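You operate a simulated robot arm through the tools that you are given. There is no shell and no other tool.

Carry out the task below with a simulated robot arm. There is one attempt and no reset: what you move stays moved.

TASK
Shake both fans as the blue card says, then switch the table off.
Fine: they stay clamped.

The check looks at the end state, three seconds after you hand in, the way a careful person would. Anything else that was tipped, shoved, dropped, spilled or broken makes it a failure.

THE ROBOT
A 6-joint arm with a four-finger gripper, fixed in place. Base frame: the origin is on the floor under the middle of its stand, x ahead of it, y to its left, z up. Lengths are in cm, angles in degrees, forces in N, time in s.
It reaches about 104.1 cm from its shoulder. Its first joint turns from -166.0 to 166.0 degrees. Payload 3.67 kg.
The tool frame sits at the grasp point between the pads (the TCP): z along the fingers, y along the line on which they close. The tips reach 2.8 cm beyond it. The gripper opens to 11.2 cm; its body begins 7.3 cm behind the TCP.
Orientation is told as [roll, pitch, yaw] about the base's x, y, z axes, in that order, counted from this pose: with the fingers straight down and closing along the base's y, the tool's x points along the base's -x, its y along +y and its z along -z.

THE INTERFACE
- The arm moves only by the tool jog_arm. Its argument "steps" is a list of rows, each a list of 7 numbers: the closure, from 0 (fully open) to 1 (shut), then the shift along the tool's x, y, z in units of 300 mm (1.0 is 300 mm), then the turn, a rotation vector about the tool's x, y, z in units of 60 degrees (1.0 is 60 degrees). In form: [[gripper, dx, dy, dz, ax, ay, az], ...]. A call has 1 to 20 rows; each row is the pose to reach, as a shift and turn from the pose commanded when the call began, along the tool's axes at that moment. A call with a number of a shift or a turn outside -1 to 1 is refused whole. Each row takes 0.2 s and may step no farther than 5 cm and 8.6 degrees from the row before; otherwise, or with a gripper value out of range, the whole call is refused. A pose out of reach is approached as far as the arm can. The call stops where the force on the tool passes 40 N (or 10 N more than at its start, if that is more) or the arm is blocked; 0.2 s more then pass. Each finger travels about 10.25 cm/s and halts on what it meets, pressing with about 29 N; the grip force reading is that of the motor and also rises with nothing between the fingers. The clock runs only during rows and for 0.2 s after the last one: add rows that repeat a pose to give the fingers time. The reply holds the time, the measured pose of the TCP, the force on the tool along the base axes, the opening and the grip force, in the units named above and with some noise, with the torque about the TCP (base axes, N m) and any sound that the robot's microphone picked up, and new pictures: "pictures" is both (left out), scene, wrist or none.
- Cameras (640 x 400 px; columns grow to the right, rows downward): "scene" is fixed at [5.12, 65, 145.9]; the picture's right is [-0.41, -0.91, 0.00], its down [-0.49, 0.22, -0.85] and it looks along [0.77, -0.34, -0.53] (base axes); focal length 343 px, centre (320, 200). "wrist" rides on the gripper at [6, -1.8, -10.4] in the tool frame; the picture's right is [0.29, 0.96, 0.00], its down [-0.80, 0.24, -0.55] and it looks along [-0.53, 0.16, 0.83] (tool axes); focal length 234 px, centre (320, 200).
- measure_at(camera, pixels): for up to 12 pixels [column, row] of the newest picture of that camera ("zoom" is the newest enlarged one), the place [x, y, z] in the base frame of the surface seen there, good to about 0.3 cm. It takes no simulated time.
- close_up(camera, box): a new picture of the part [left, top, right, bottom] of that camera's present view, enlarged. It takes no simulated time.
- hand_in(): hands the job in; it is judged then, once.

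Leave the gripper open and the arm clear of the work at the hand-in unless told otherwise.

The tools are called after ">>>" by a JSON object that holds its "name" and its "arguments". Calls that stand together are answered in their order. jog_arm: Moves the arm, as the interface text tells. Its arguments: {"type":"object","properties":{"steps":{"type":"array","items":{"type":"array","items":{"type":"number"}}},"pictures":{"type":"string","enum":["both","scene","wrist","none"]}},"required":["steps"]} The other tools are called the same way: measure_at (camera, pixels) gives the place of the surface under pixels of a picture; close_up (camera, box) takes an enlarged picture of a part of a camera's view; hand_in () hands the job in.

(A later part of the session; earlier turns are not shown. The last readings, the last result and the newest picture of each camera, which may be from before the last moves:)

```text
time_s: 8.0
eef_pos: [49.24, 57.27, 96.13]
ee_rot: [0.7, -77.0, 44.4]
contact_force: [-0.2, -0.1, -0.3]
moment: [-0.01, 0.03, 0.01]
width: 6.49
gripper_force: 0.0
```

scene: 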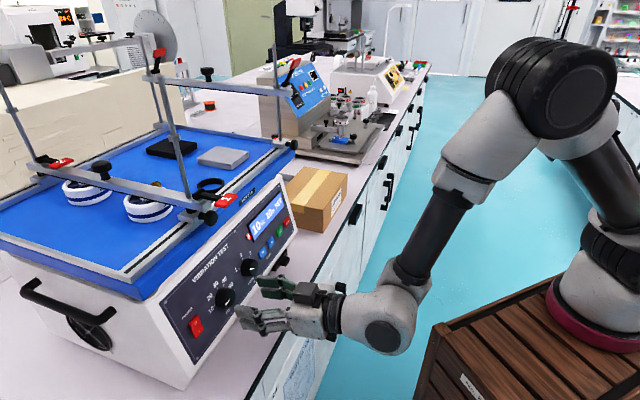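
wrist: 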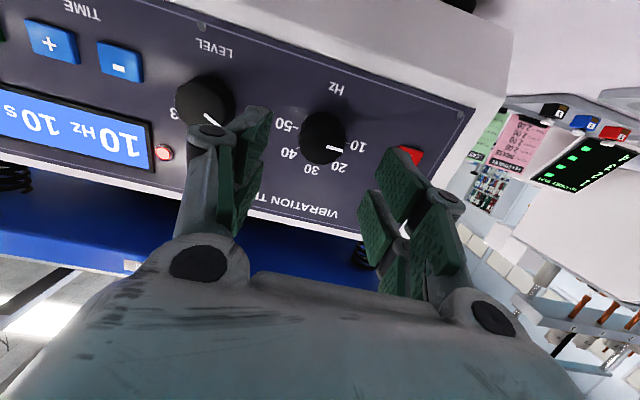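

The knob appears at wrist (323,138); the tool axis at that depth should fall at about (320,145). I'll zoom to check the centering.

>>> {"name": "close_up", "arguments": {"camera": "wrist", "box": [270, 90, 380, 190]}}

>>> {"name": "measure_at", "arguments": {"camera": "wrist", "pixels": [[360, 147], [286, 126], [312, 169], [324, 141], [330, 140], [318, 145], [340, 148], [308, 140]]}}

```text
4.00 times, centred on (325, 140) of wrist
```

zoom: 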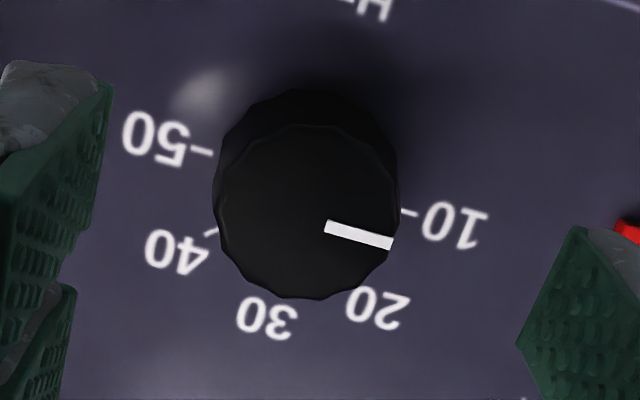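

```text
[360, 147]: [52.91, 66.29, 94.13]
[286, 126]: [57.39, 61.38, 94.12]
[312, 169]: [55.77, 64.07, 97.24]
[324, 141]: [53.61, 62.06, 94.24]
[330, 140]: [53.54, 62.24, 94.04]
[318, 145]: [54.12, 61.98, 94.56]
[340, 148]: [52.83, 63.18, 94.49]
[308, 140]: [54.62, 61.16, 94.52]
```

Centred within ~0.15 cm. Advance 5.5 cm along the tool axis over the knob and close on it.

>>> {"name": "jog_arm", "arguments": {"steps": [[0.42, 0, 0, 0.1, 0, 0, 0], [0.42, 0, 0, 0.183, 0, 0, 0], [0.42, 0, 0, 0.183, 0, 0, 0], [0.7, 0, 0, 0.183, 0, 0, 0], [1, 0, 0, 0.183, 0, 0, 0], [1, 0, 0, 0.183, 0, 0, 0]]}}

```text
time_s: 9.4
eef_pos: [52.92, 61.07, 94.75]
ee_rot: [0.7, -77.2, 44.7]
contact_force: [-7.8, 15.9, 1.3]
moment: [0.17, -0.03, 0.57]
width: 3.48
gripper_force: 44.8
```

scene: 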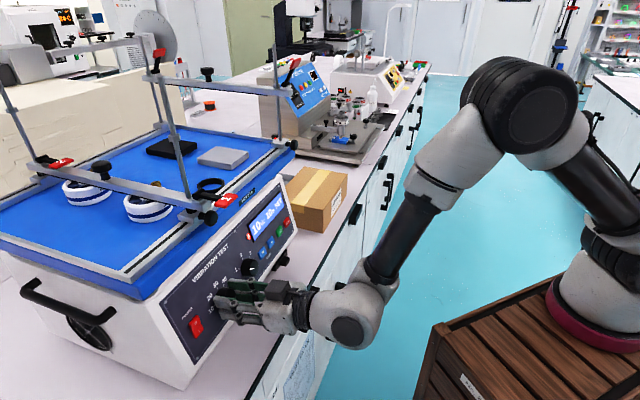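
wrist: 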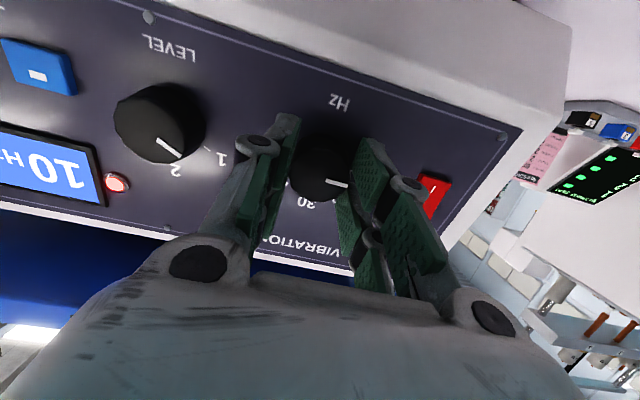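

Gripped (3.48 cm wide), with a ~17 N side force along tool +y, so I'll relieve by 0.15 cm in +y and turn clockwise 45° about the tool z axis.

>>> {"name": "jog_arm", "arguments": {"steps": [[1, 0, 0.005, 0.183, 0, 0, 0], [1, 0, 0.005, 0, 0, 0, 0]], "pictures": "none"}}

```text
refused: row 1 steps farther than a row can; nothing moved
```

That was my slip (the shift is relative to the pose now); nothing moved. Correct rows: only the 0.15 cm side shift, then the 45° turn.

>>> {"name": "jog_arm", "arguments": {"steps": [[1, 0, 0.005, 0, 0, 0, 0], [1, 0, 0.005, 0, 0, 0, 0.125], [1, 0, 0.005, 0, 0, 0, 0.25], [1, 0, 0.005, 0, 0, 0, 0.375], [1, 0, 0.005, 0, 0, 0, 0.5], [1, 0, 0.005, 0, 0, 0, 0.625], [1, 0, 0.005, 0, 0, 0, 0.75]]}}

```text
time_s: 10.0
eef_pos: [52.84, 61.27, 94.87]
ee_rot: [19.0, -75.4, 24.4]
contact_force: [-6.8, -20.7, 8.8]
moment: [0.28, -0.39, -0.27]
width: 3.46
gripper_force: 44.8
out of reach, approached as far as the arm can: row 2
stopped in row 2: the force on the tool passed its limit at 78 N (the readings are from after the stop); the commanded pose is now the measured one
```

scene: 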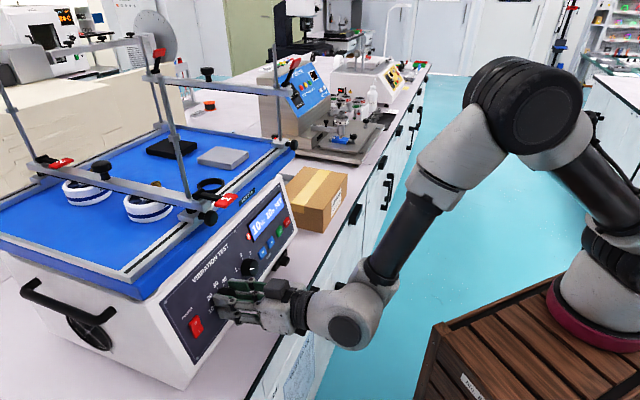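
wrist: 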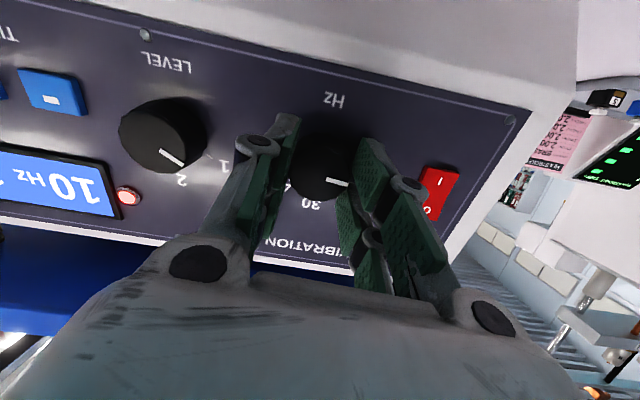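

The turn was stopped: row 2 was "out of reach" (likely a wrist joint limit in that direction), with a force spike. I'll look at the knob before doing anything else.

>>> {"name": "close_up", "arguments": {"camera": "wrist", "box": [260, 100, 400, 230]}}

>>> {"name": "close_up", "arguments": {"camera": "scene", "box": [180, 190, 300, 340]}}

```text
3.08 times, centred on (330, 165) of wrist
```

zoom: 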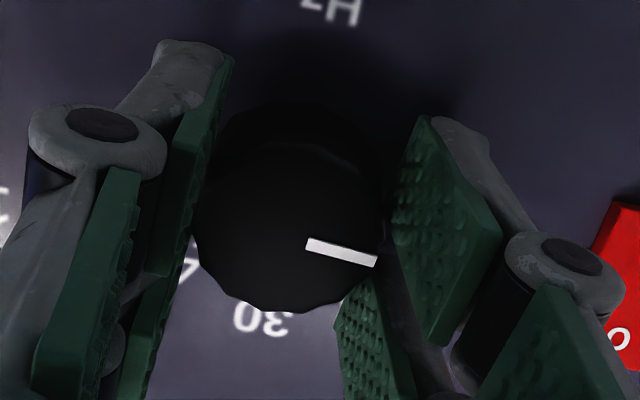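

```text
2.67 times, centred on (240, 265) of scene
```

zoom: 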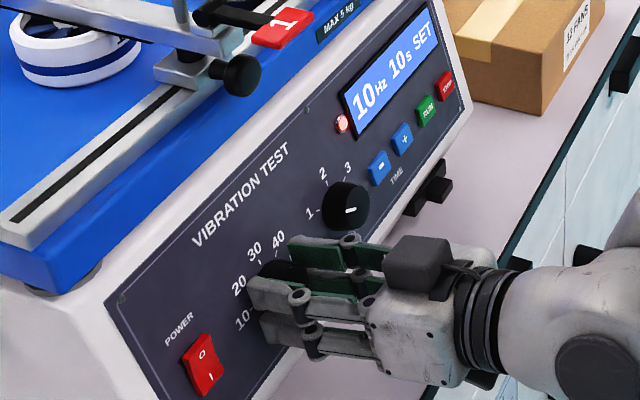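

The knob is still essentially at 10. I'll open to 6.5 cm and back straight off 5.5 cm.

>>> {"name": "jog_arm", "arguments": {"steps": [[0.42, 0, 0, 0, 0, 0, 0], [0.42, 0, 0, 0, 0, 0, 0], [0.42, 0, 0, -0.09, 0, 0, 0], [0.42, 0, 0, -0.183, 0, 0, 0]]}}

```text
time_s: 11.0
eef_pos: [49.01, 58.01, 96.42]
ee_rot: [16.6, -75.3, 26.4]
contact_force: [0.5, -0.8, 0.2]
moment: [0.03, -0.01, 0.01]
width: 6.51
gripper_force: 0.1
out of reach, approached as far as the arm can: row 4
```

scene: 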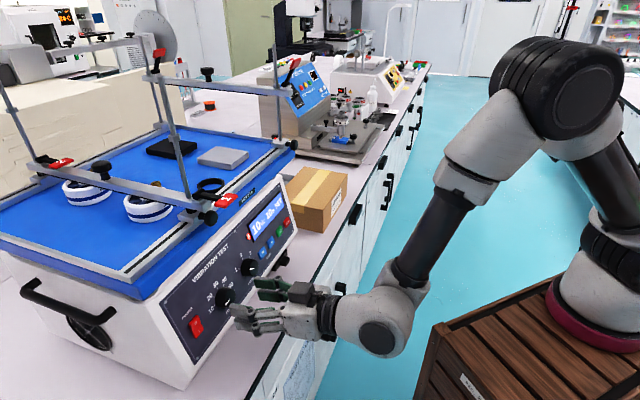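
wrist: 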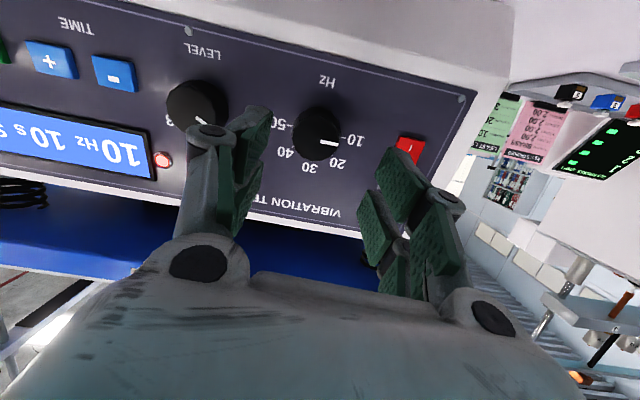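

I'm at a wrist limit in that turning direction, so I'll pre-rotate the open gripper about -60° (counter-clockwise) at standoff, so there is room to turn clockwise while gripping.

>>> {"name": "jog_arm", "arguments": {"steps": [[0.42, 0.0017, -0.0024, -0.0013, -0.0017, -0.0038, -0.1425], [0.42, 0.0035, -0.0048, -0.0027, -0.0035, -0.0075, -0.285], [0.42, 0.0052, -0.0072, -0.004, -0.0052, -0.0113, -0.4275], [0.42, 0.0069, -0.0096, -0.0054, -0.007, -0.015, -0.57], [0.42, 0.0086, -0.012, -0.0067, -0.0087, -0.0188, -0.7125], [0.42, 0.0104, -0.0144, -0.008, -0.0105, -0.0226, -0.855], [0.42, 0.0121, -0.0168, -0.0094, -0.0123, -0.0264, -0.9975]]}}

```text
time_s: 12.6
eef_pos: [49.06, 57.41, 95.99]
ee_rot: [-74.4, -34.1, 126.4]
contact_force: [-0.3, 0.6, 0.0]
moment: [-0.03, 0.0, -0.03]
width: 6.51
gripper_force: 0.2
```

scene: 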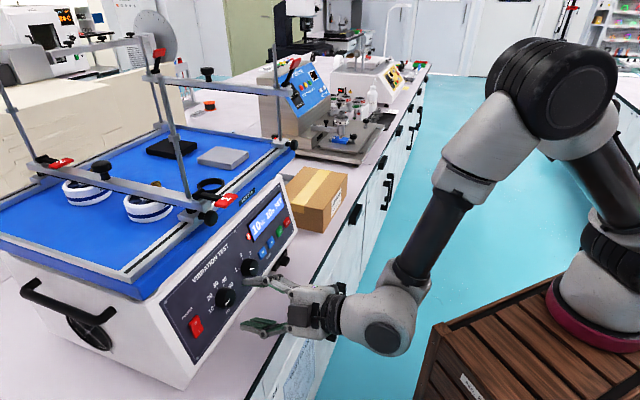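
wrist: 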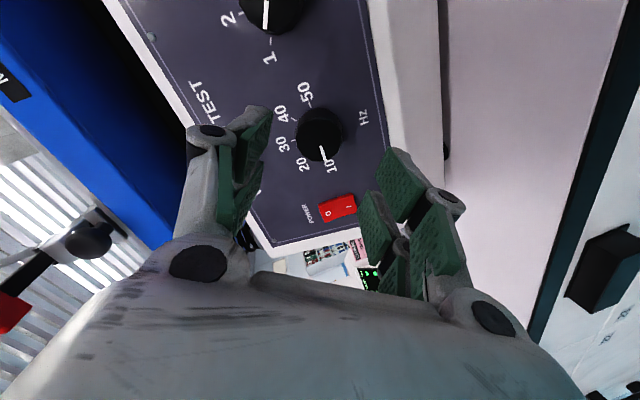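

No limit this time. I'll check that the knob (at wrist ~(319,138)) is centred on the tool axis (320,145).

>>> {"name": "close_up", "arguments": {"camera": "wrist", "box": [270, 90, 380, 190]}}

>>> {"name": "measure_at", "arguments": {"camera": "wrist", "pixels": [[331, 165], [306, 92], [283, 144], [318, 141], [314, 134], [325, 134], [322, 150], [335, 140]]}}

```text
4.00 times, centred on (325, 140) of wrist
```

zoom: 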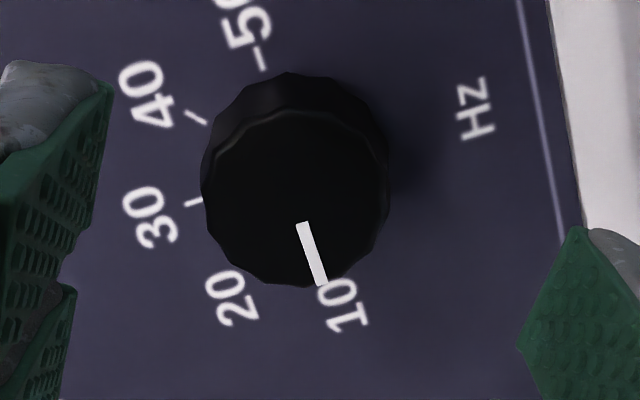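

```text
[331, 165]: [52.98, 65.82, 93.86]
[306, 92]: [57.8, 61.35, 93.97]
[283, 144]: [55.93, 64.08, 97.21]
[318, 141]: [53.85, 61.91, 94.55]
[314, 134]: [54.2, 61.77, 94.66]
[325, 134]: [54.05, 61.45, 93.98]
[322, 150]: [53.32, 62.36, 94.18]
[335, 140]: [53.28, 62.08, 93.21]
```

Label geometry puts the tool axis ~0.17 cm off the knob axis; I'll correct (+0.17 x, −0.1 y), advance 5.5 cm and close on the knob.

>>> {"name": "jog_arm", "arguments": {"steps": [[0.42, 0.0057, -0.0033, 0.06, 0, 0, 0], [0.42, 0.0057, -0.0033, 0.13, 0, 0, 0], [0.42, 0.0057, -0.0033, 0.182, 0, 0, 0], [0.42, 0.0057, -0.0033, 0.182, 0, 0, 0], [0.6, 0.0057, -0.0033, 0.182, 0, 0, 0], [0.75, 0.0057, -0.0033, 0.182, 0, 0, 0], [0.75, 0.0057, -0.0033, 0.182, 0, 0, 0]]}}

```text
time_s: 14.2
eef_pos: [53.08, 61.08, 94.8]
ee_rot: [-74.5, -34.4, 126.5]
contact_force: [4.4, -1.4, 4.2]
moment: [-0.01, -0.01, -0.27]
width: 3.58
gripper_force: 44.8
```

scene: 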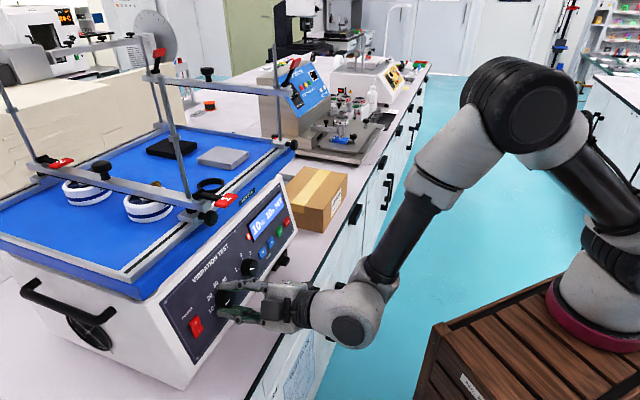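
wrist: 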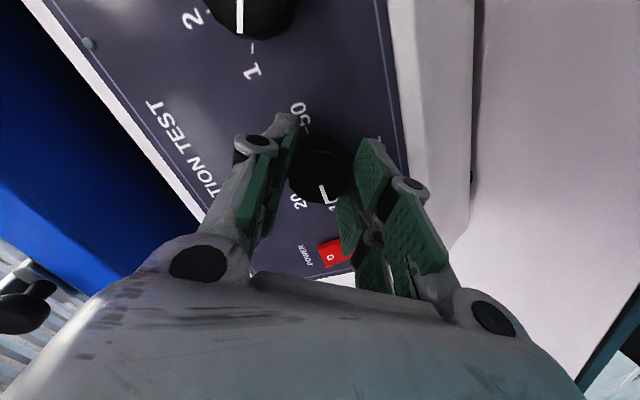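

Gripped with little side force (~6 N). Now turn clockwise 45° in 4.5° rows.

>>> {"name": "jog_arm", "arguments": {"steps": [[0.75, 0, 0, 0, 0, 0, 0.075], [0.75, 0, 0, 0, 0, 0, 0.15], [0.75, 0, 0, 0, 0, 0, 0.225], [0.75, 0, 0, 0, 0, 0, 0.3], [0.75, 0, 0, 0, 0, 0, 0.375], [0.75, 0, 0, 0, 0, 0, 0.45], [0.75, 0, 0, 0, 0, 0, 0.525], [0.75, 0, 0, 0, 0, 0, 0.6], [0.75, 0, 0, 0, 0, 0, 0.675], [0.75, 0, 0, 0, 0, 0, 0.75]]}}

```text
time_s: 16.4
eef_pos: [52.98, 61.1, 94.72]
ee_rot: [-36.1, -73.9, 82.5]
contact_force: [-4.5, -9.7, -18.5]
moment: [0.29, -0.29, -0.06]
width: 3.57
gripper_force: 45.0
```

scene: 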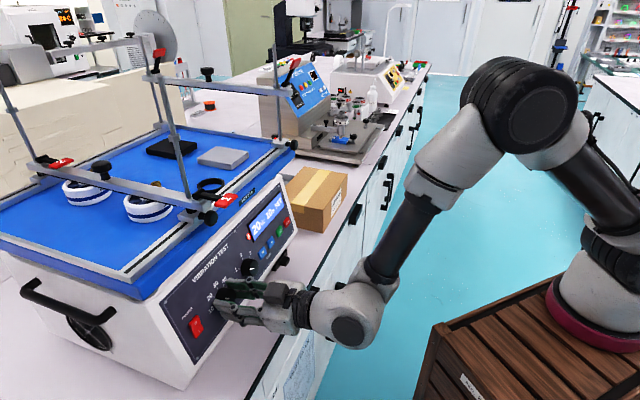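
wrist: 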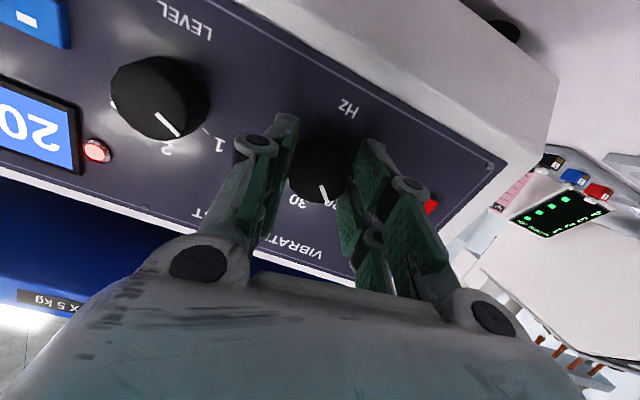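

The display now shows 20. Release and back straight off, then check.

>>> {"name": "jog_arm", "arguments": {"steps": [[0.42, 0, 0, 0, 0, 0, 0], [0.42, 0, 0, 0, 0, 0, 0], [0.42, 0, 0, -0.09, 0, 0, 0], [0.42, 0, 0, -0.183, 0, 0, 0]]}}

>>> {"name": "close_up", "arguments": {"camera": "scene", "box": [190, 185, 300, 320]}}

```text
time_s: 17.4
eef_pos: [49.47, 57.42, 96.16]
ee_rot: [-36.5, -74.0, 82.8]
contact_force: [0.9, 0.9, -0.4]
moment: [0.02, -0.03, 0.02]
width: 6.5
gripper_force: 0.2
```

scene: 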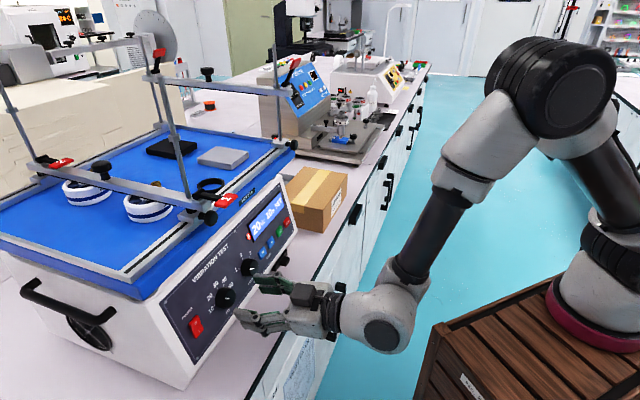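
wrist: 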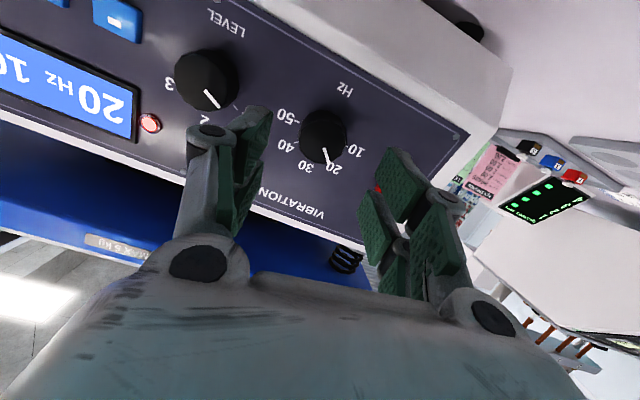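

```text
2.96 times, centred on (245, 252) of scene
```

zoom: 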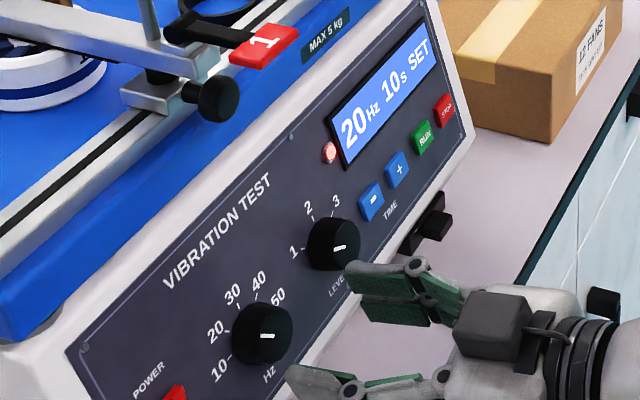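

Display: "20 Hz 10 s SET", Hz pointer on 20. Next, move sideways to the LEVEL knob's axis at the same standoff while rotating the gripper back counter-clockwise by 55°.

>>> {"name": "jog_arm", "arguments": {"steps": [[0.42, 0.0074, -0.041, -0.001, 0, 0, -0.1314], [0.42, 0.0147, -0.082, -0.002, 0, 0, -0.2629], [0.42, 0.0221, -0.123, -0.003, 0, 0, -0.3943], [0.42, 0.0295, -0.164, -0.004, 0, 0, -0.5257], [0.42, 0.0369, -0.205, -0.005, 0, 0, -0.6571], [0.42, 0.0442, -0.246, -0.006, 0, 0, -0.7886], [0.42, 0.0516, -0.287, -0.0071, 0, 0, -0.92]]}}

>>> {"name": "close_up", "arguments": {"camera": "wrist", "box": [270, 90, 380, 190]}}

```text
time_s: 19.0
eef_pos: [55.18, 51.13, 96.11]
ee_rot: [-75.9, -24.3, 129.5]
contact_force: [-1.0, 0.1, -0.3]
moment: [-0.01, -0.02, 0.01]
width: 6.49
gripper_force: 0.1
```

scene: 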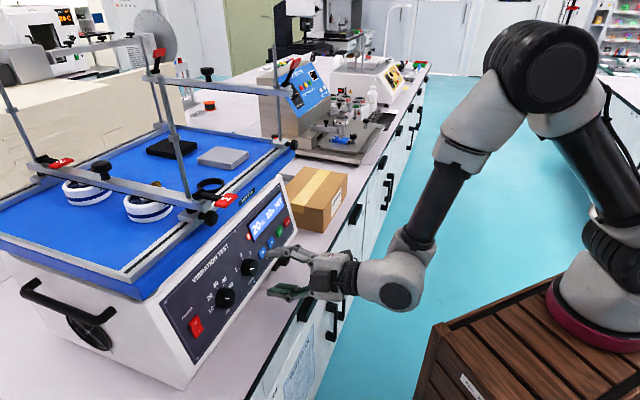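
wrist: 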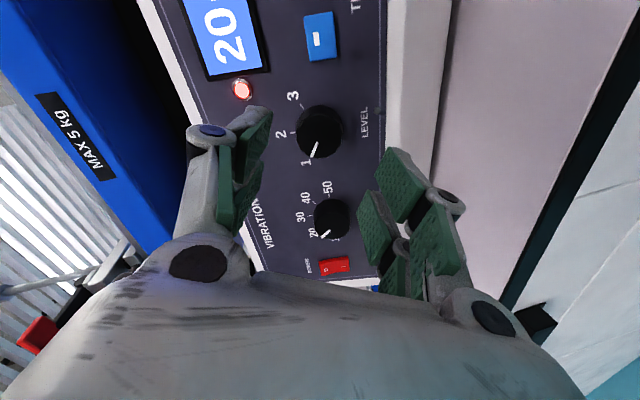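

```text
4.00 times, centred on (325, 140) of wrist
```

zoom: 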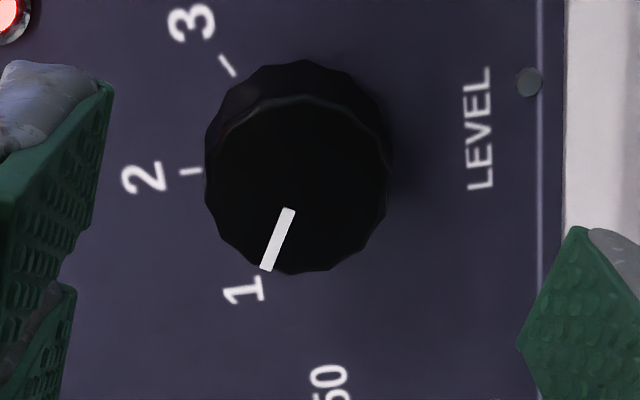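

The knob appears slightly above the tool axis (rows). I'll measure the 1/2/3 labels and the face to compute the offset.

>>> {"name": "measure_at", "arguments": {"camera": "wrist", "pixels": [[306, 162], [292, 95], [281, 134], [319, 136], [312, 130], [326, 130], [318, 146], [333, 137]]}}

>>> {"name": "jog_arm", "arguments": {"steps": [[0.42, 0, 0, 0, 0, 0, 0]], "pictures": "none"}}

```text
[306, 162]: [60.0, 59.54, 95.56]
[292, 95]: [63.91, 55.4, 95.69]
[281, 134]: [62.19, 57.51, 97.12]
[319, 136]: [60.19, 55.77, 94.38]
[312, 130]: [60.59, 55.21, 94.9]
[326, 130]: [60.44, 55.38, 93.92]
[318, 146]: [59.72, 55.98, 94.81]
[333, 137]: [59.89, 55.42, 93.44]
```

```text
time_s: 19.4
eef_pos: [55.17, 51.01, 96.19]
ee_rot: [-75.9, -24.4, 129.4]
contact_force: [0.8, -0.9, -0.4]
moment: [0.02, 0.0, -0.03]
width: 6.5
gripper_force: 0.1
```

The tool axis is ~0.4 cm off along tool −x; I'll correct (+0.42 cm x), advance 5.5 cm and close on the LEVEL knob.

>>> {"name": "jog_arm", "arguments": {"steps": [[0.42, 0.014, -0.0017, 0.06, 0, 0, 0], [0.42, 0.014, -0.0017, 0.13, 0, 0, 0], [0.42, 0.014, -0.0017, 0.184, 0, 0, 0], [0.42, 0.014, -0.0017, 0.184, 0, 0, 0], [0.6, 0.014, -0.0017, 0.184, 0, 0, 0], [0.75, 0.014, -0.0017, 0.184, 0, 0, 0], [0.75, 0.014, -0.0017, 0.184, 0, 0, 0]]}}

```text
time_s: 21.0
eef_pos: [59.32, 54.64, 94.86]
ee_rot: [-76.0, -24.4, 129.4]
contact_force: [3.8, 0.8, 5.8]
moment: [0.14, -0.06, -0.14]
width: 3.51
gripper_force: 45.3
```

scene: 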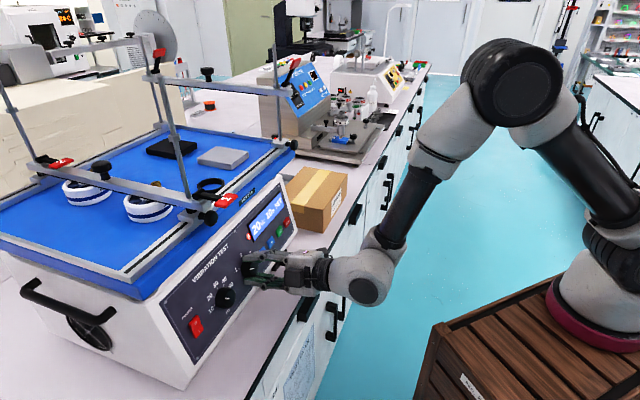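
wrist: 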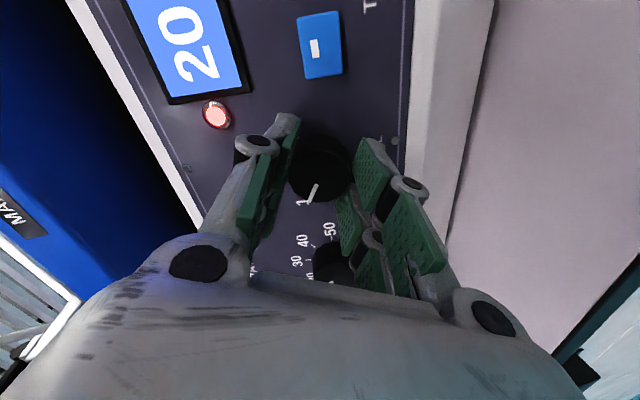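

Gripped with low side force. Turn clockwise 60° (1 → 2) in small rows.

>>> {"name": "jog_arm", "arguments": {"steps": [[0.75, 0, 0, 0, 0, 0, 0.0769], [0.75, 0, 0, 0, 0, 0, 0.1538], [0.75, 0, 0, 0, 0, 0, 0.2308], [0.75, 0, 0, 0, 0, 0, 0.3077], [0.75, 0, 0, 0, 0, 0, 0.3846], [0.75, 0, 0, 0, 0, 0, 0.4615], [0.75, 0, 0, 0, 0, 0, 0.5385], [0.75, 0, 0, 0, 0, 0, 0.6154], [0.75, 0, 0, 0, 0, 0, 0.6923], [0.75, 0, 0, 0, 0, 0, 0.7692], [0.75, 0, 0, 0, 0, 0, 0.8462], [0.75, 0, 0, 0, 0, 0, 0.9231], [0.75, 0, 0, 0, 0, 0, 1.0]]}}

>>> {"name": "close_up", "arguments": {"camera": "wrist", "box": [260, 100, 400, 230]}}

```text
time_s: 23.8
eef_pos: [59.16, 54.48, 94.83]
ee_rot: [-20.3, -76.4, 66.2]
contact_force: [4.5, 34.1, 13.8]
moment: [0.31, -0.21, 0.48]
width: 3.47
gripper_force: 45.0
```

scene: 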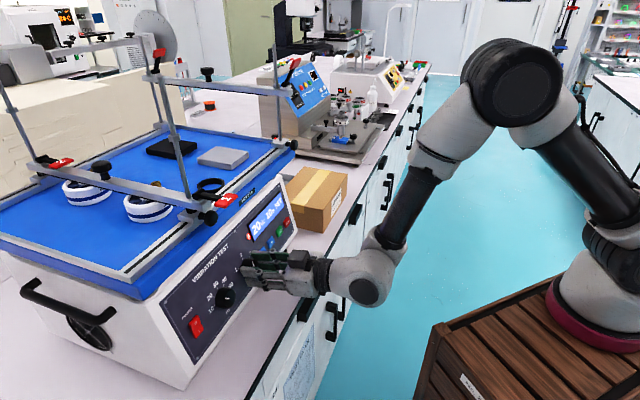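
wrist: 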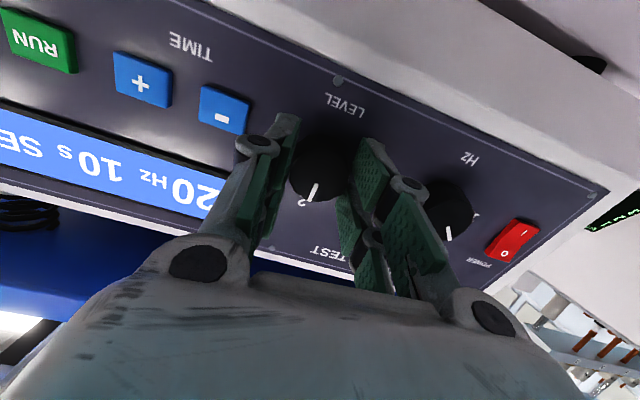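

```text
3.08 times, centred on (330, 165) of wrist
```

zoom: 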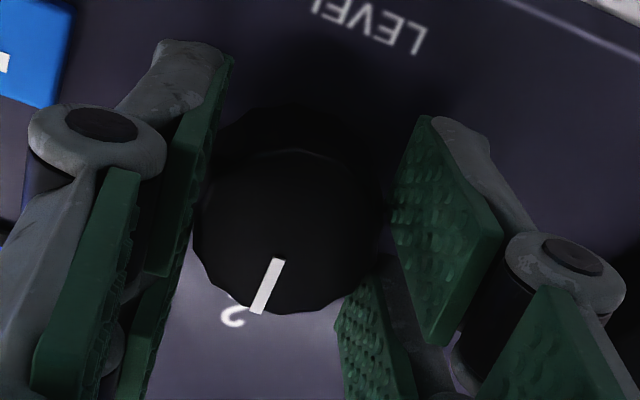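

The LEVEL pointer points at the "2". Release (there's ~35 N side load that opening will relieve), then back straight off.

>>> {"name": "jog_arm", "arguments": {"steps": [[0.42, 0, 0, 0, 0, 0, 0], [0.42, 0, 0, 0, 0, 0, 0], [0.42, 0, 0, -0.09, 0, 0, 0], [0.42, 0, 0, -0.183, 0, 0, 0]]}}

>>> {"name": "close_up", "arguments": {"camera": "wrist", "box": [250, 70, 420, 200]}}

>>> {"name": "close_up", "arguments": {"camera": "scene", "box": [190, 185, 300, 320]}}

```text
time_s: 24.8
eef_pos: [55.42, 50.63, 96.14]
ee_rot: [-20.5, -76.3, 66.3]
contact_force: [0.2, -0.6, 0.2]
moment: [0.01, -0.02, 0.01]
width: 6.48
gripper_force: 0.1
```

scene: 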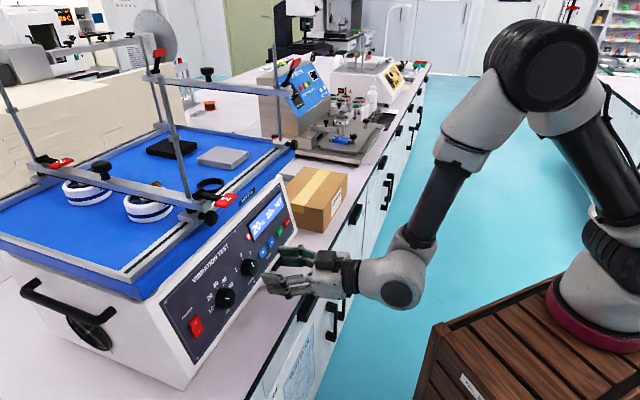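
wrist: 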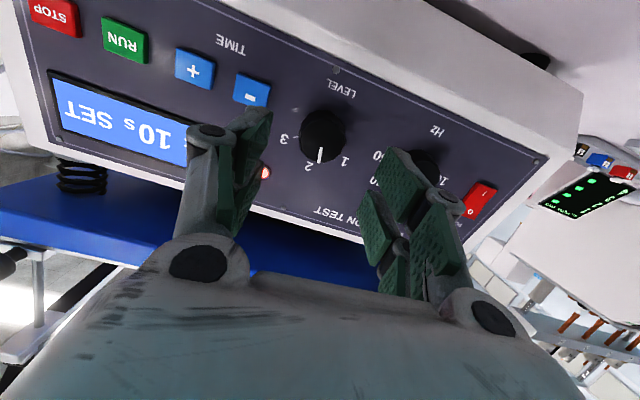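

```text
3.08 times, centred on (335, 135) of wrist
```

zoom: 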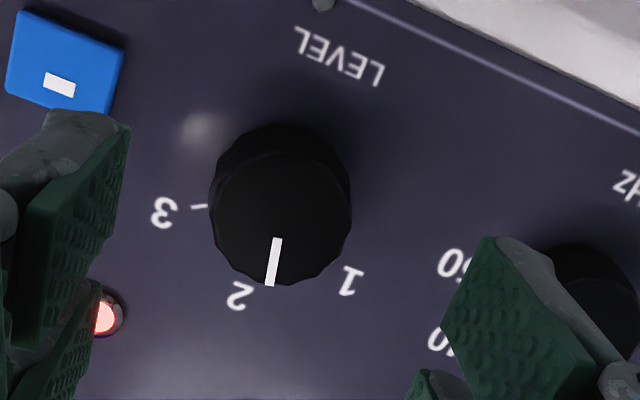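

```text
2.96 times, centred on (245, 252) of scene
```

zoom: 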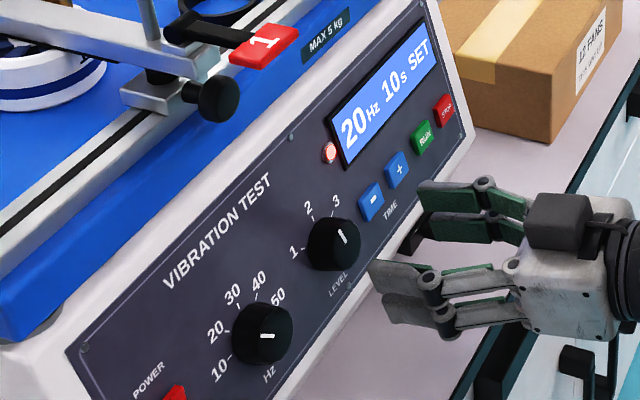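

The pointer may be a few degrees short of the 2 mark; I'll zoom tightly from both cameras to judge both knobs' angles.

>>> {"name": "close_up", "arguments": {"camera": "scene", "box": [230, 245, 270, 285]}}

>>> {"name": "close_up", "arguments": {"camera": "scene", "box": [205, 270, 250, 315]}}

>>> {"name": "close_up", "arguments": {"camera": "wrist", "box": [295, 100, 355, 180]}}

```text
10.00 times, centred on (250, 265) of scene
```

zoom: 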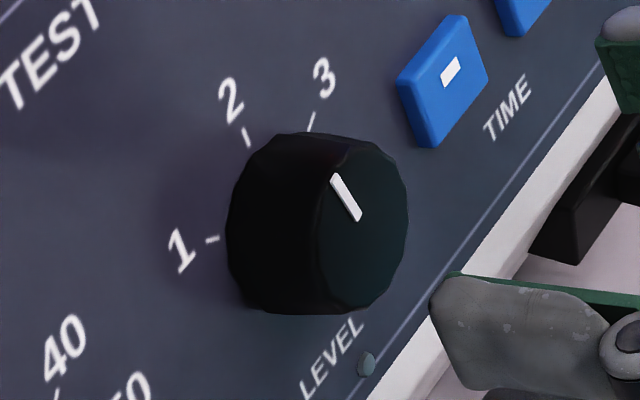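

```text
8.89 times, centred on (228, 292) of scene
```

zoom: 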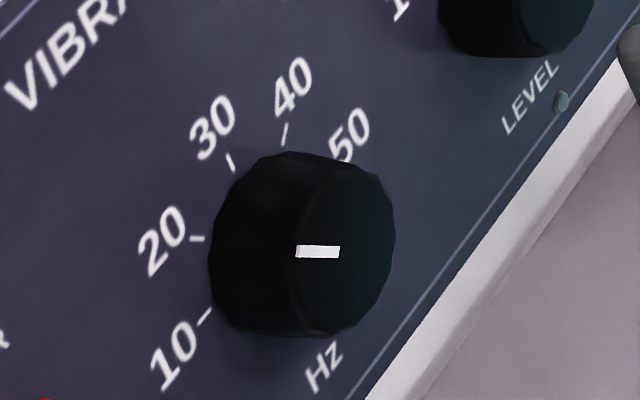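

```text
5.00 times, centred on (325, 140) of wrist
```

zoom: 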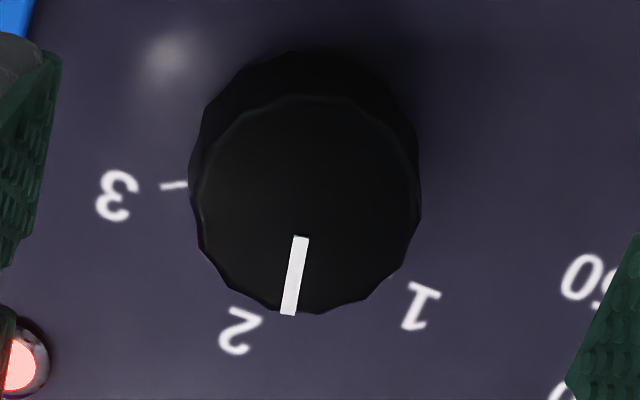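

Both views agree: Hz is exactly on 20, but LEVEL is ~11° short of 2 (it slipped a little). I'll re-grip: rotate the open gripper −25°, recentre, advance and close on the LEVEL knob again.

>>> {"name": "jog_arm", "arguments": {"steps": [[0.42, 0.001, 0.001, 0, 0, 0, -0.139], [0.42, 0.002, 0.002, 0, 0, 0, -0.278], [0.42, 0.0026, 0.0036, 0, 0, 0, -0.4167], [0.42, 0.0026, 0.0036, 0.07, 0, 0, -0.4167], [0.42, 0.0026, 0.0036, 0.14, 0, 0, -0.4167], [0.42, 0.0026, 0.0036, 0.1887, 0, 0, -0.4167], [0.42, 0.0026, 0.0036, 0.1887, 0, 0, -0.4167], [0.6, 0.0026, 0.0036, 0.1887, 0, 0, -0.4167], [0.8, 0.0026, 0.0036, 0.1887, 0, 0, -0.4167], [0.8, 0.0026, 0.0036, 0.1887, 0, 0, -0.4167]]}}

>>> {"name": "close_up", "arguments": {"camera": "wrist", "box": [260, 100, 400, 230]}}

```text
time_s: 27.0
eef_pos: [59.59, 54.64, 94.81]
ee_rot: [-65.3, -57.7, 114.3]
contact_force: [1.0, 0.9, -0.1]
moment: [0.03, -0.04, 0.11]
width: 3.57
gripper_force: 44.6
```

scene: 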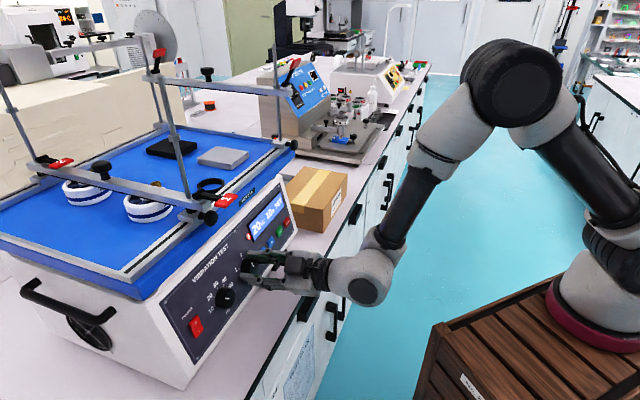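
wrist: 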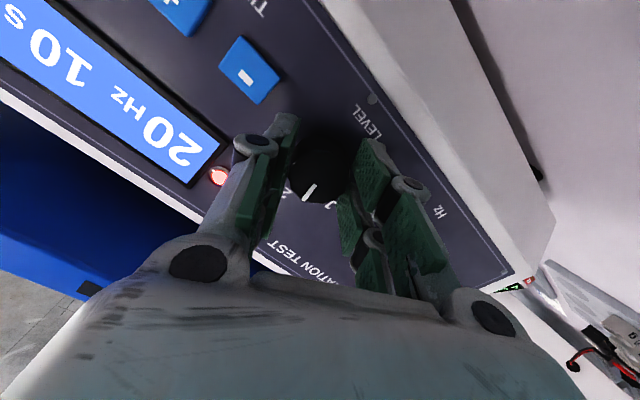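

```text
3.08 times, centred on (330, 165) of wrist
```

zoom: 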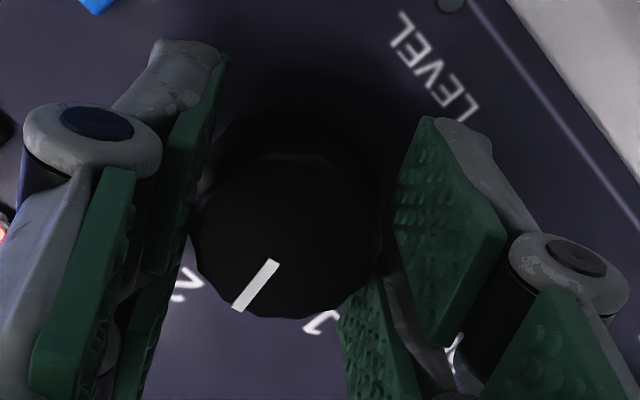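

Gripped, near-zero side force. Turn clockwise 12° in small rows.

>>> {"name": "jog_arm", "arguments": {"steps": [[0.8, 0, 0, 0, 0, 0, 0.05], [0.8, 0, 0, 0, 0, 0, 0.1], [0.8, 0, 0, 0, 0, 0, 0.15], [0.8, 0, 0, 0, 0, 0, 0.2], [0.8, 0, 0, 0, 0, 0, 0.2]]}}

>>> {"name": "close_up", "arguments": {"camera": "wrist", "box": [260, 100, 400, 230]}}

```text
time_s: 28.2
eef_pos: [59.38, 54.74, 94.65]
ee_rot: [-53.9, -68.2, 101.1]
contact_force: [2.1, 8.3, 13.8]
moment: [0.29, -0.27, 0.14]
width: 3.56
gripper_force: 45.2
```

scene: 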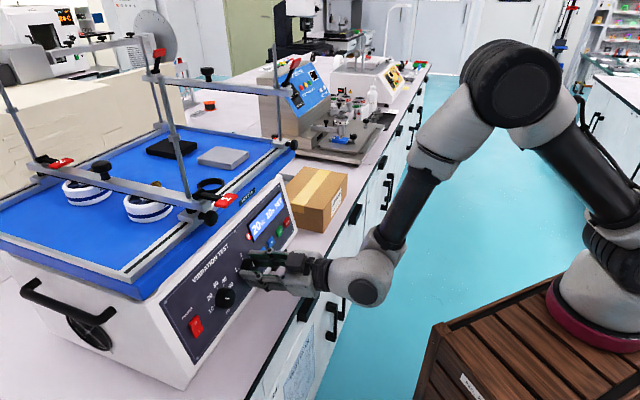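
wrist: 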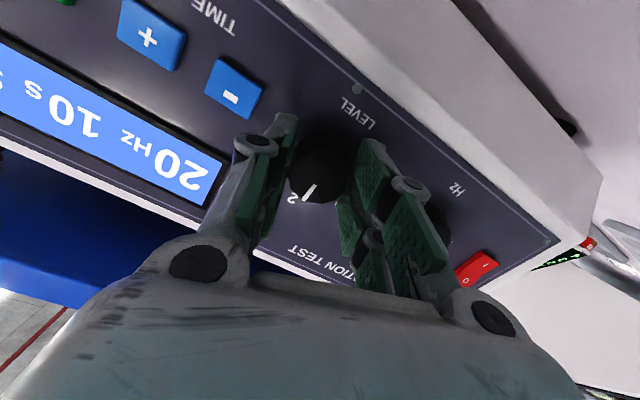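

```text
3.08 times, centred on (330, 165) of wrist
```

zoom: 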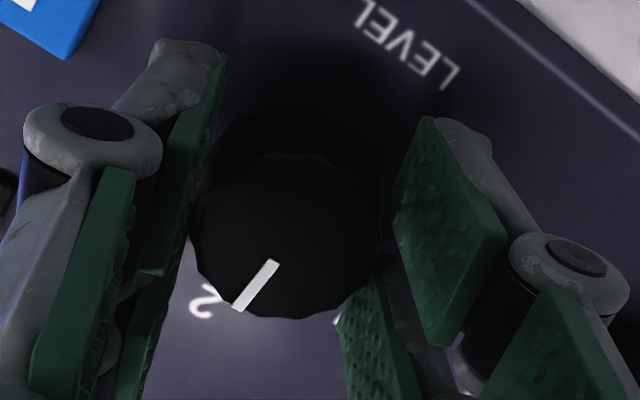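

The knob turned with the gripper (pointer unchanged in the gripper frame). Release, back off and check the pointer.

>>> {"name": "jog_arm", "arguments": {"steps": [[0.42, 0, 0, 0, 0, 0, 0], [0.42, 0, 0, 0, 0, 0, 0], [0.42, 0, 0, -0.09, 0, 0, 0], [0.42, 0, 0, -0.183, 0, 0, 0]]}}

>>> {"name": "close_up", "arguments": {"camera": "scene", "box": [230, 245, 270, 285]}}

>>> {"name": "close_up", "arguments": {"camera": "wrist", "box": [270, 80, 380, 190]}}

```text
time_s: 29.2
eef_pos: [55.63, 50.94, 95.54]
ee_rot: [-53.3, -68.0, 100.6]
contact_force: [0.0, -0.5, -0.3]
moment: [-0.01, 0.0, 0.0]
width: 6.5
gripper_force: 0.0
```

scene: 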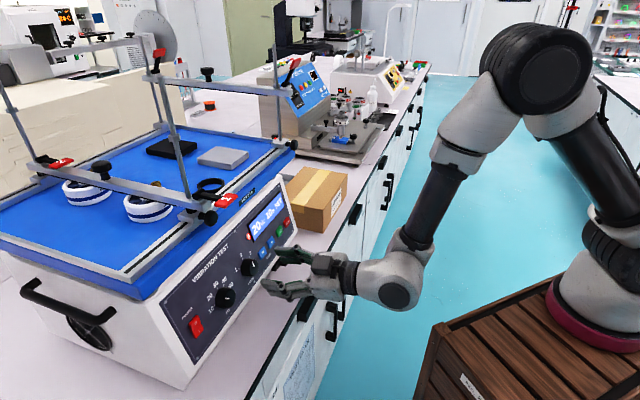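
wrist: 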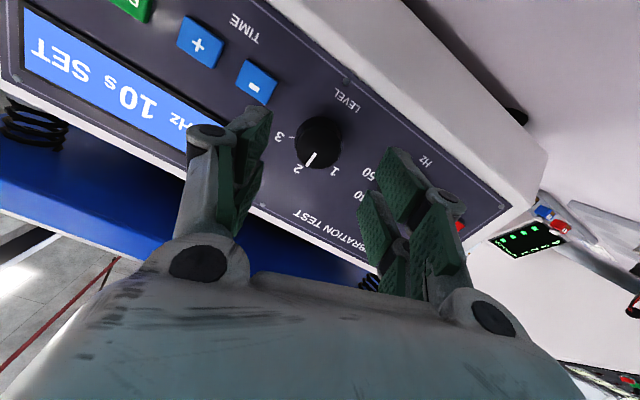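

```text
10.00 times, centred on (250, 265) of scene
```

zoom: 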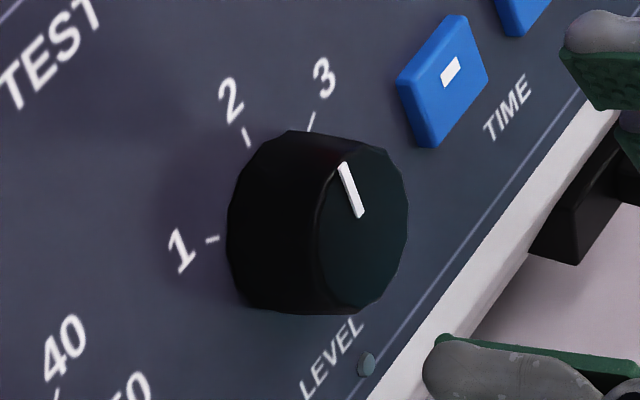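

```text
3.64 times, centred on (325, 135) of wrist
```

zoom: 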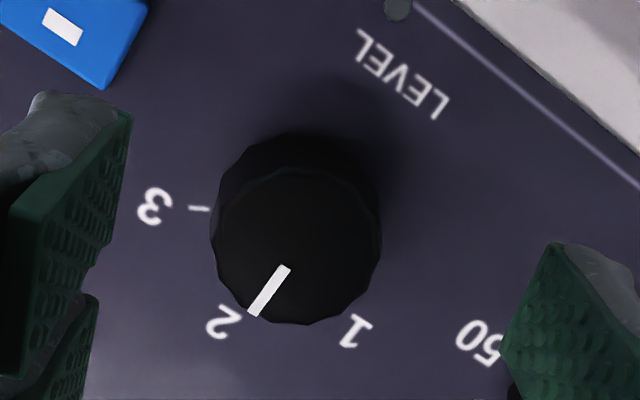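

LEVEL now sits on 2 (pointer aligned with its tick in the scene zoom). Next: TIME "+" button at about (68.6,49.5,93.1). I'll close the fingers and move to a 5 cm standoff in front of it, tool level so the lower tips lead.

>>> {"name": "jog_arm", "arguments": {"steps": [[1, 0.03, -0.08, 0.0017, 0.0129, -0.0611, 0.0579], [1, 0.06, -0.16, 0.0034, 0.0258, -0.1222, 0.1158], [1, 0.09, -0.24, 0.0051, 0.0387, -0.1832, 0.1737], [1, 0.1196, -0.32, 0.0068, 0.0516, -0.2443, 0.2316], [1, 0.1196, -0.32, 0.0068, 0.0516, -0.2443, 0.2316]]}}

>>> {"name": "close_up", "arguments": {"camera": "wrist", "box": [250, 50, 400, 180]}}

```text
time_s: 30.4
eef_pos: [59.79, 47.37, 96.26]
ee_rot: [-106.8, -83.8, 149.2]
contact_force: [-0.1, 0.5, 0.4]
moment: [0.02, 0.01, 0.01]
width: 0.03
gripper_force: 29.1
out of reach, approached as far as the arm can: row 2, 3, 4, 5
```

scene: 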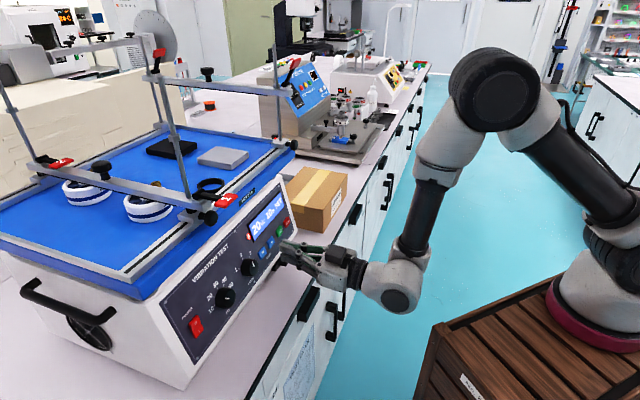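
wrist: 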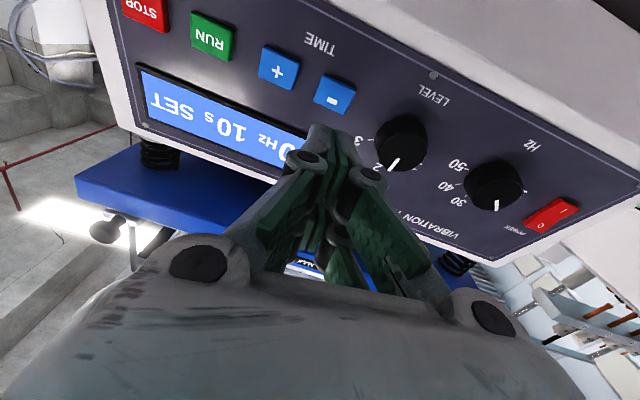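

```text
3.08 times, centred on (325, 115) of wrist
```

zoom: 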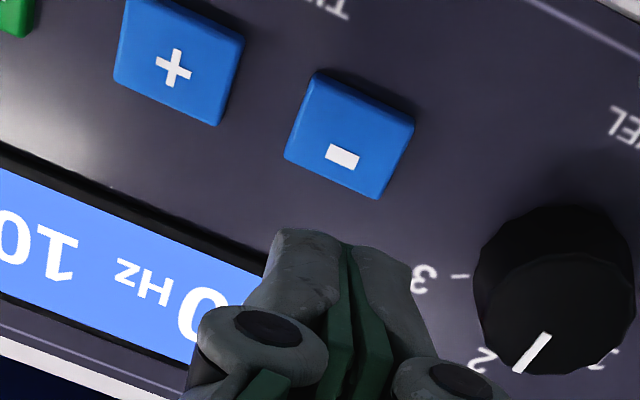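

The arm stopped short (s≈8.8 instead of 13.6): again a roll-limit symptom. I'll test by rolling the tool another −30° while moving to the target standoff.

>>> {"name": "jog_arm", "arguments": {"steps": [[1, 0, 0, 0, 0, 0, -0.125], [1, 0, 0, 0, 0, 0, -0.25], [1, 0.0282, -0.077, -0.0018, 0, 0, -0.375], [1, 0.0565, -0.1543, -0.0035, 0, 0, -0.5]]}}

```text
time_s: 31.4
eef_pos: [60.5, 45.47, 95.14]
ee_rot: [-93.0, -53.9, 133.5]
contact_force: [0.5, -0.1, 0.7]
moment: [-0.05, 0.0, 0.03]
width: 0.0
gripper_force: 29.4
out of reach, approached as far as the arm can: row 3, 4
```

scene: 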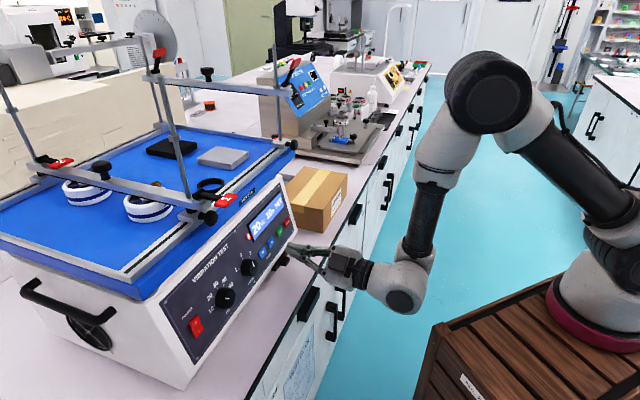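
wrist: 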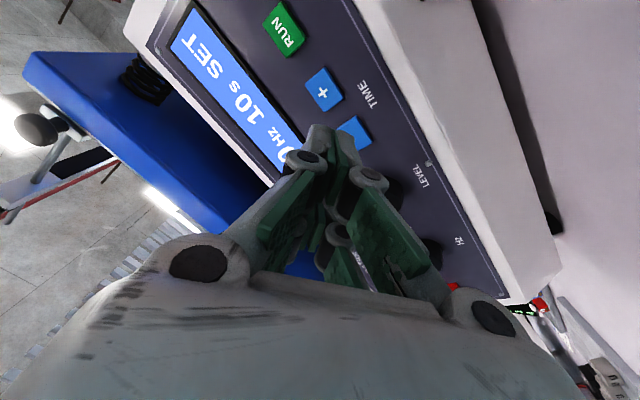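

Still short, so it's a different joint limit. I'll look at the arm's configuration closely.

>>> {"name": "close_up", "arguments": {"camera": "scene", "box": [270, 30, 640, 370]}}

>>> {"name": "measure_at", "arguments": {"camera": "scene", "pixels": [[490, 90], [425, 215], [400, 300], [445, 150], [600, 210], [610, 290], [560, 125], [368, 275], [375, 290]]}}

```text
1.18 times, centred on (455, 200) of scene
```

zoom: 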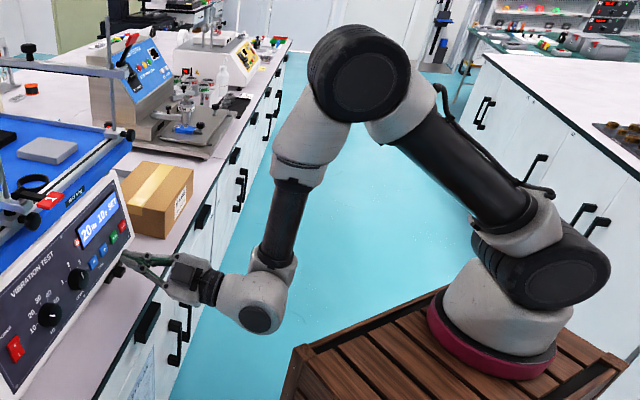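

```text
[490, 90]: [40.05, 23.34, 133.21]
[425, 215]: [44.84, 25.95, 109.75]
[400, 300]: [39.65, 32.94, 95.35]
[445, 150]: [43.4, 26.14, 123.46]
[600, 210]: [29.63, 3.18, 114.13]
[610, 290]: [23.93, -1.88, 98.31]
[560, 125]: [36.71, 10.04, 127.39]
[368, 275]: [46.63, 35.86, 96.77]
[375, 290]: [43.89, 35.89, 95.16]
```

The arm's base sits nearer the panel than I assumed, so with a level tool the elbow folds too tight at large standoff on this side. I'll use a closer standoff: TCP at ~2 cm tip clearance in front of "+", rolling back to level fingers.

>>> {"name": "jog_arm", "arguments": {"steps": [[1, 0.0146, -0.0172, 0.0296, -0.0152, -0.0066, 0.134], [1, 0.0291, -0.0343, 0.0593, -0.0304, -0.0133, 0.268], [1, 0.0437, -0.0515, 0.0889, -0.0456, -0.0199, 0.402], [1, 0.0582, -0.0686, 0.1185, -0.0608, -0.0265, 0.5362]]}}

>>> {"name": "close_up", "arguments": {"camera": "wrist", "box": [250, 50, 400, 180]}}

>>> {"name": "close_up", "arguments": {"camera": "scene", "box": [230, 200, 340, 300]}}

```text
time_s: 32.4
eef_pos: [60.42, 49.89, 95.87]
ee_rot: [-108.4, -84.5, 151.4]
contact_force: [0.1, 0.4, 1.1]
moment: [-0.04, -0.02, 0.02]
width: 0.0
gripper_force: 28.6
out of reach, approached as far as the arm can: row 1, 2, 3, 4
```

scene: 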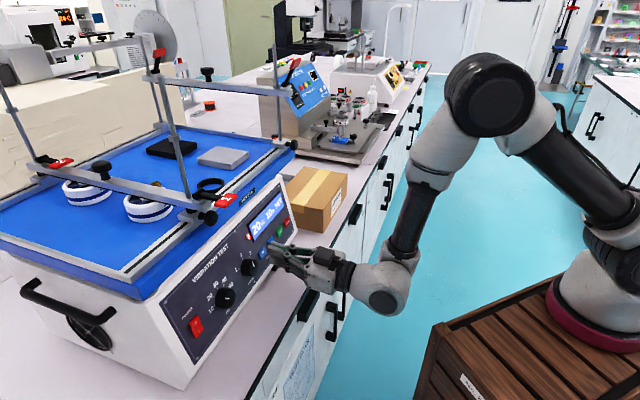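
wrist: 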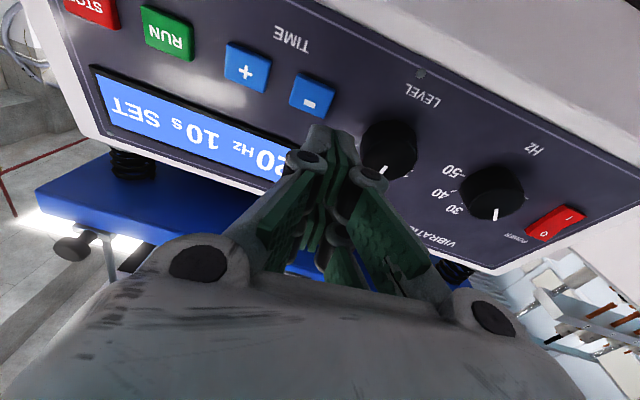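

```text
3.08 times, centred on (325, 115) of wrist
```

zoom: 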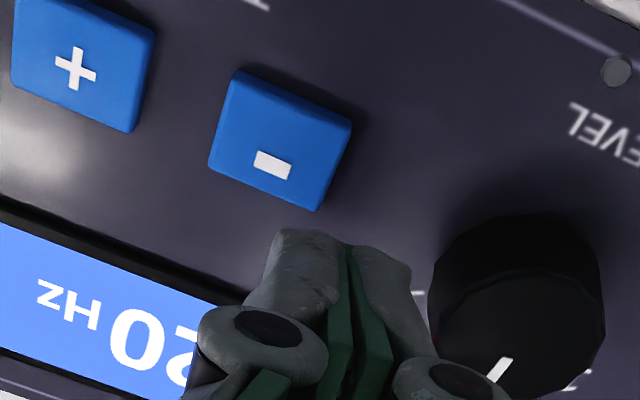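

```text
4.00 times, centred on (285, 250) of scene
```

zoom: 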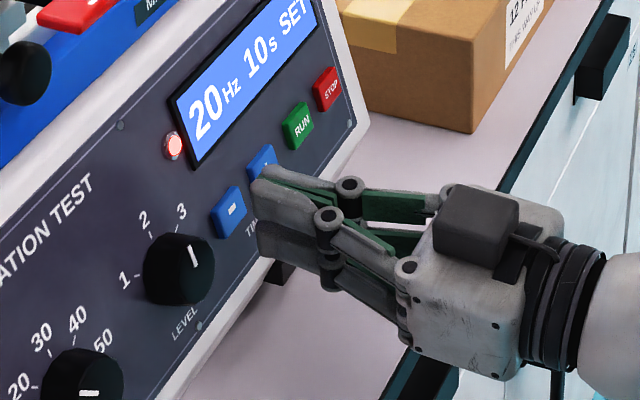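

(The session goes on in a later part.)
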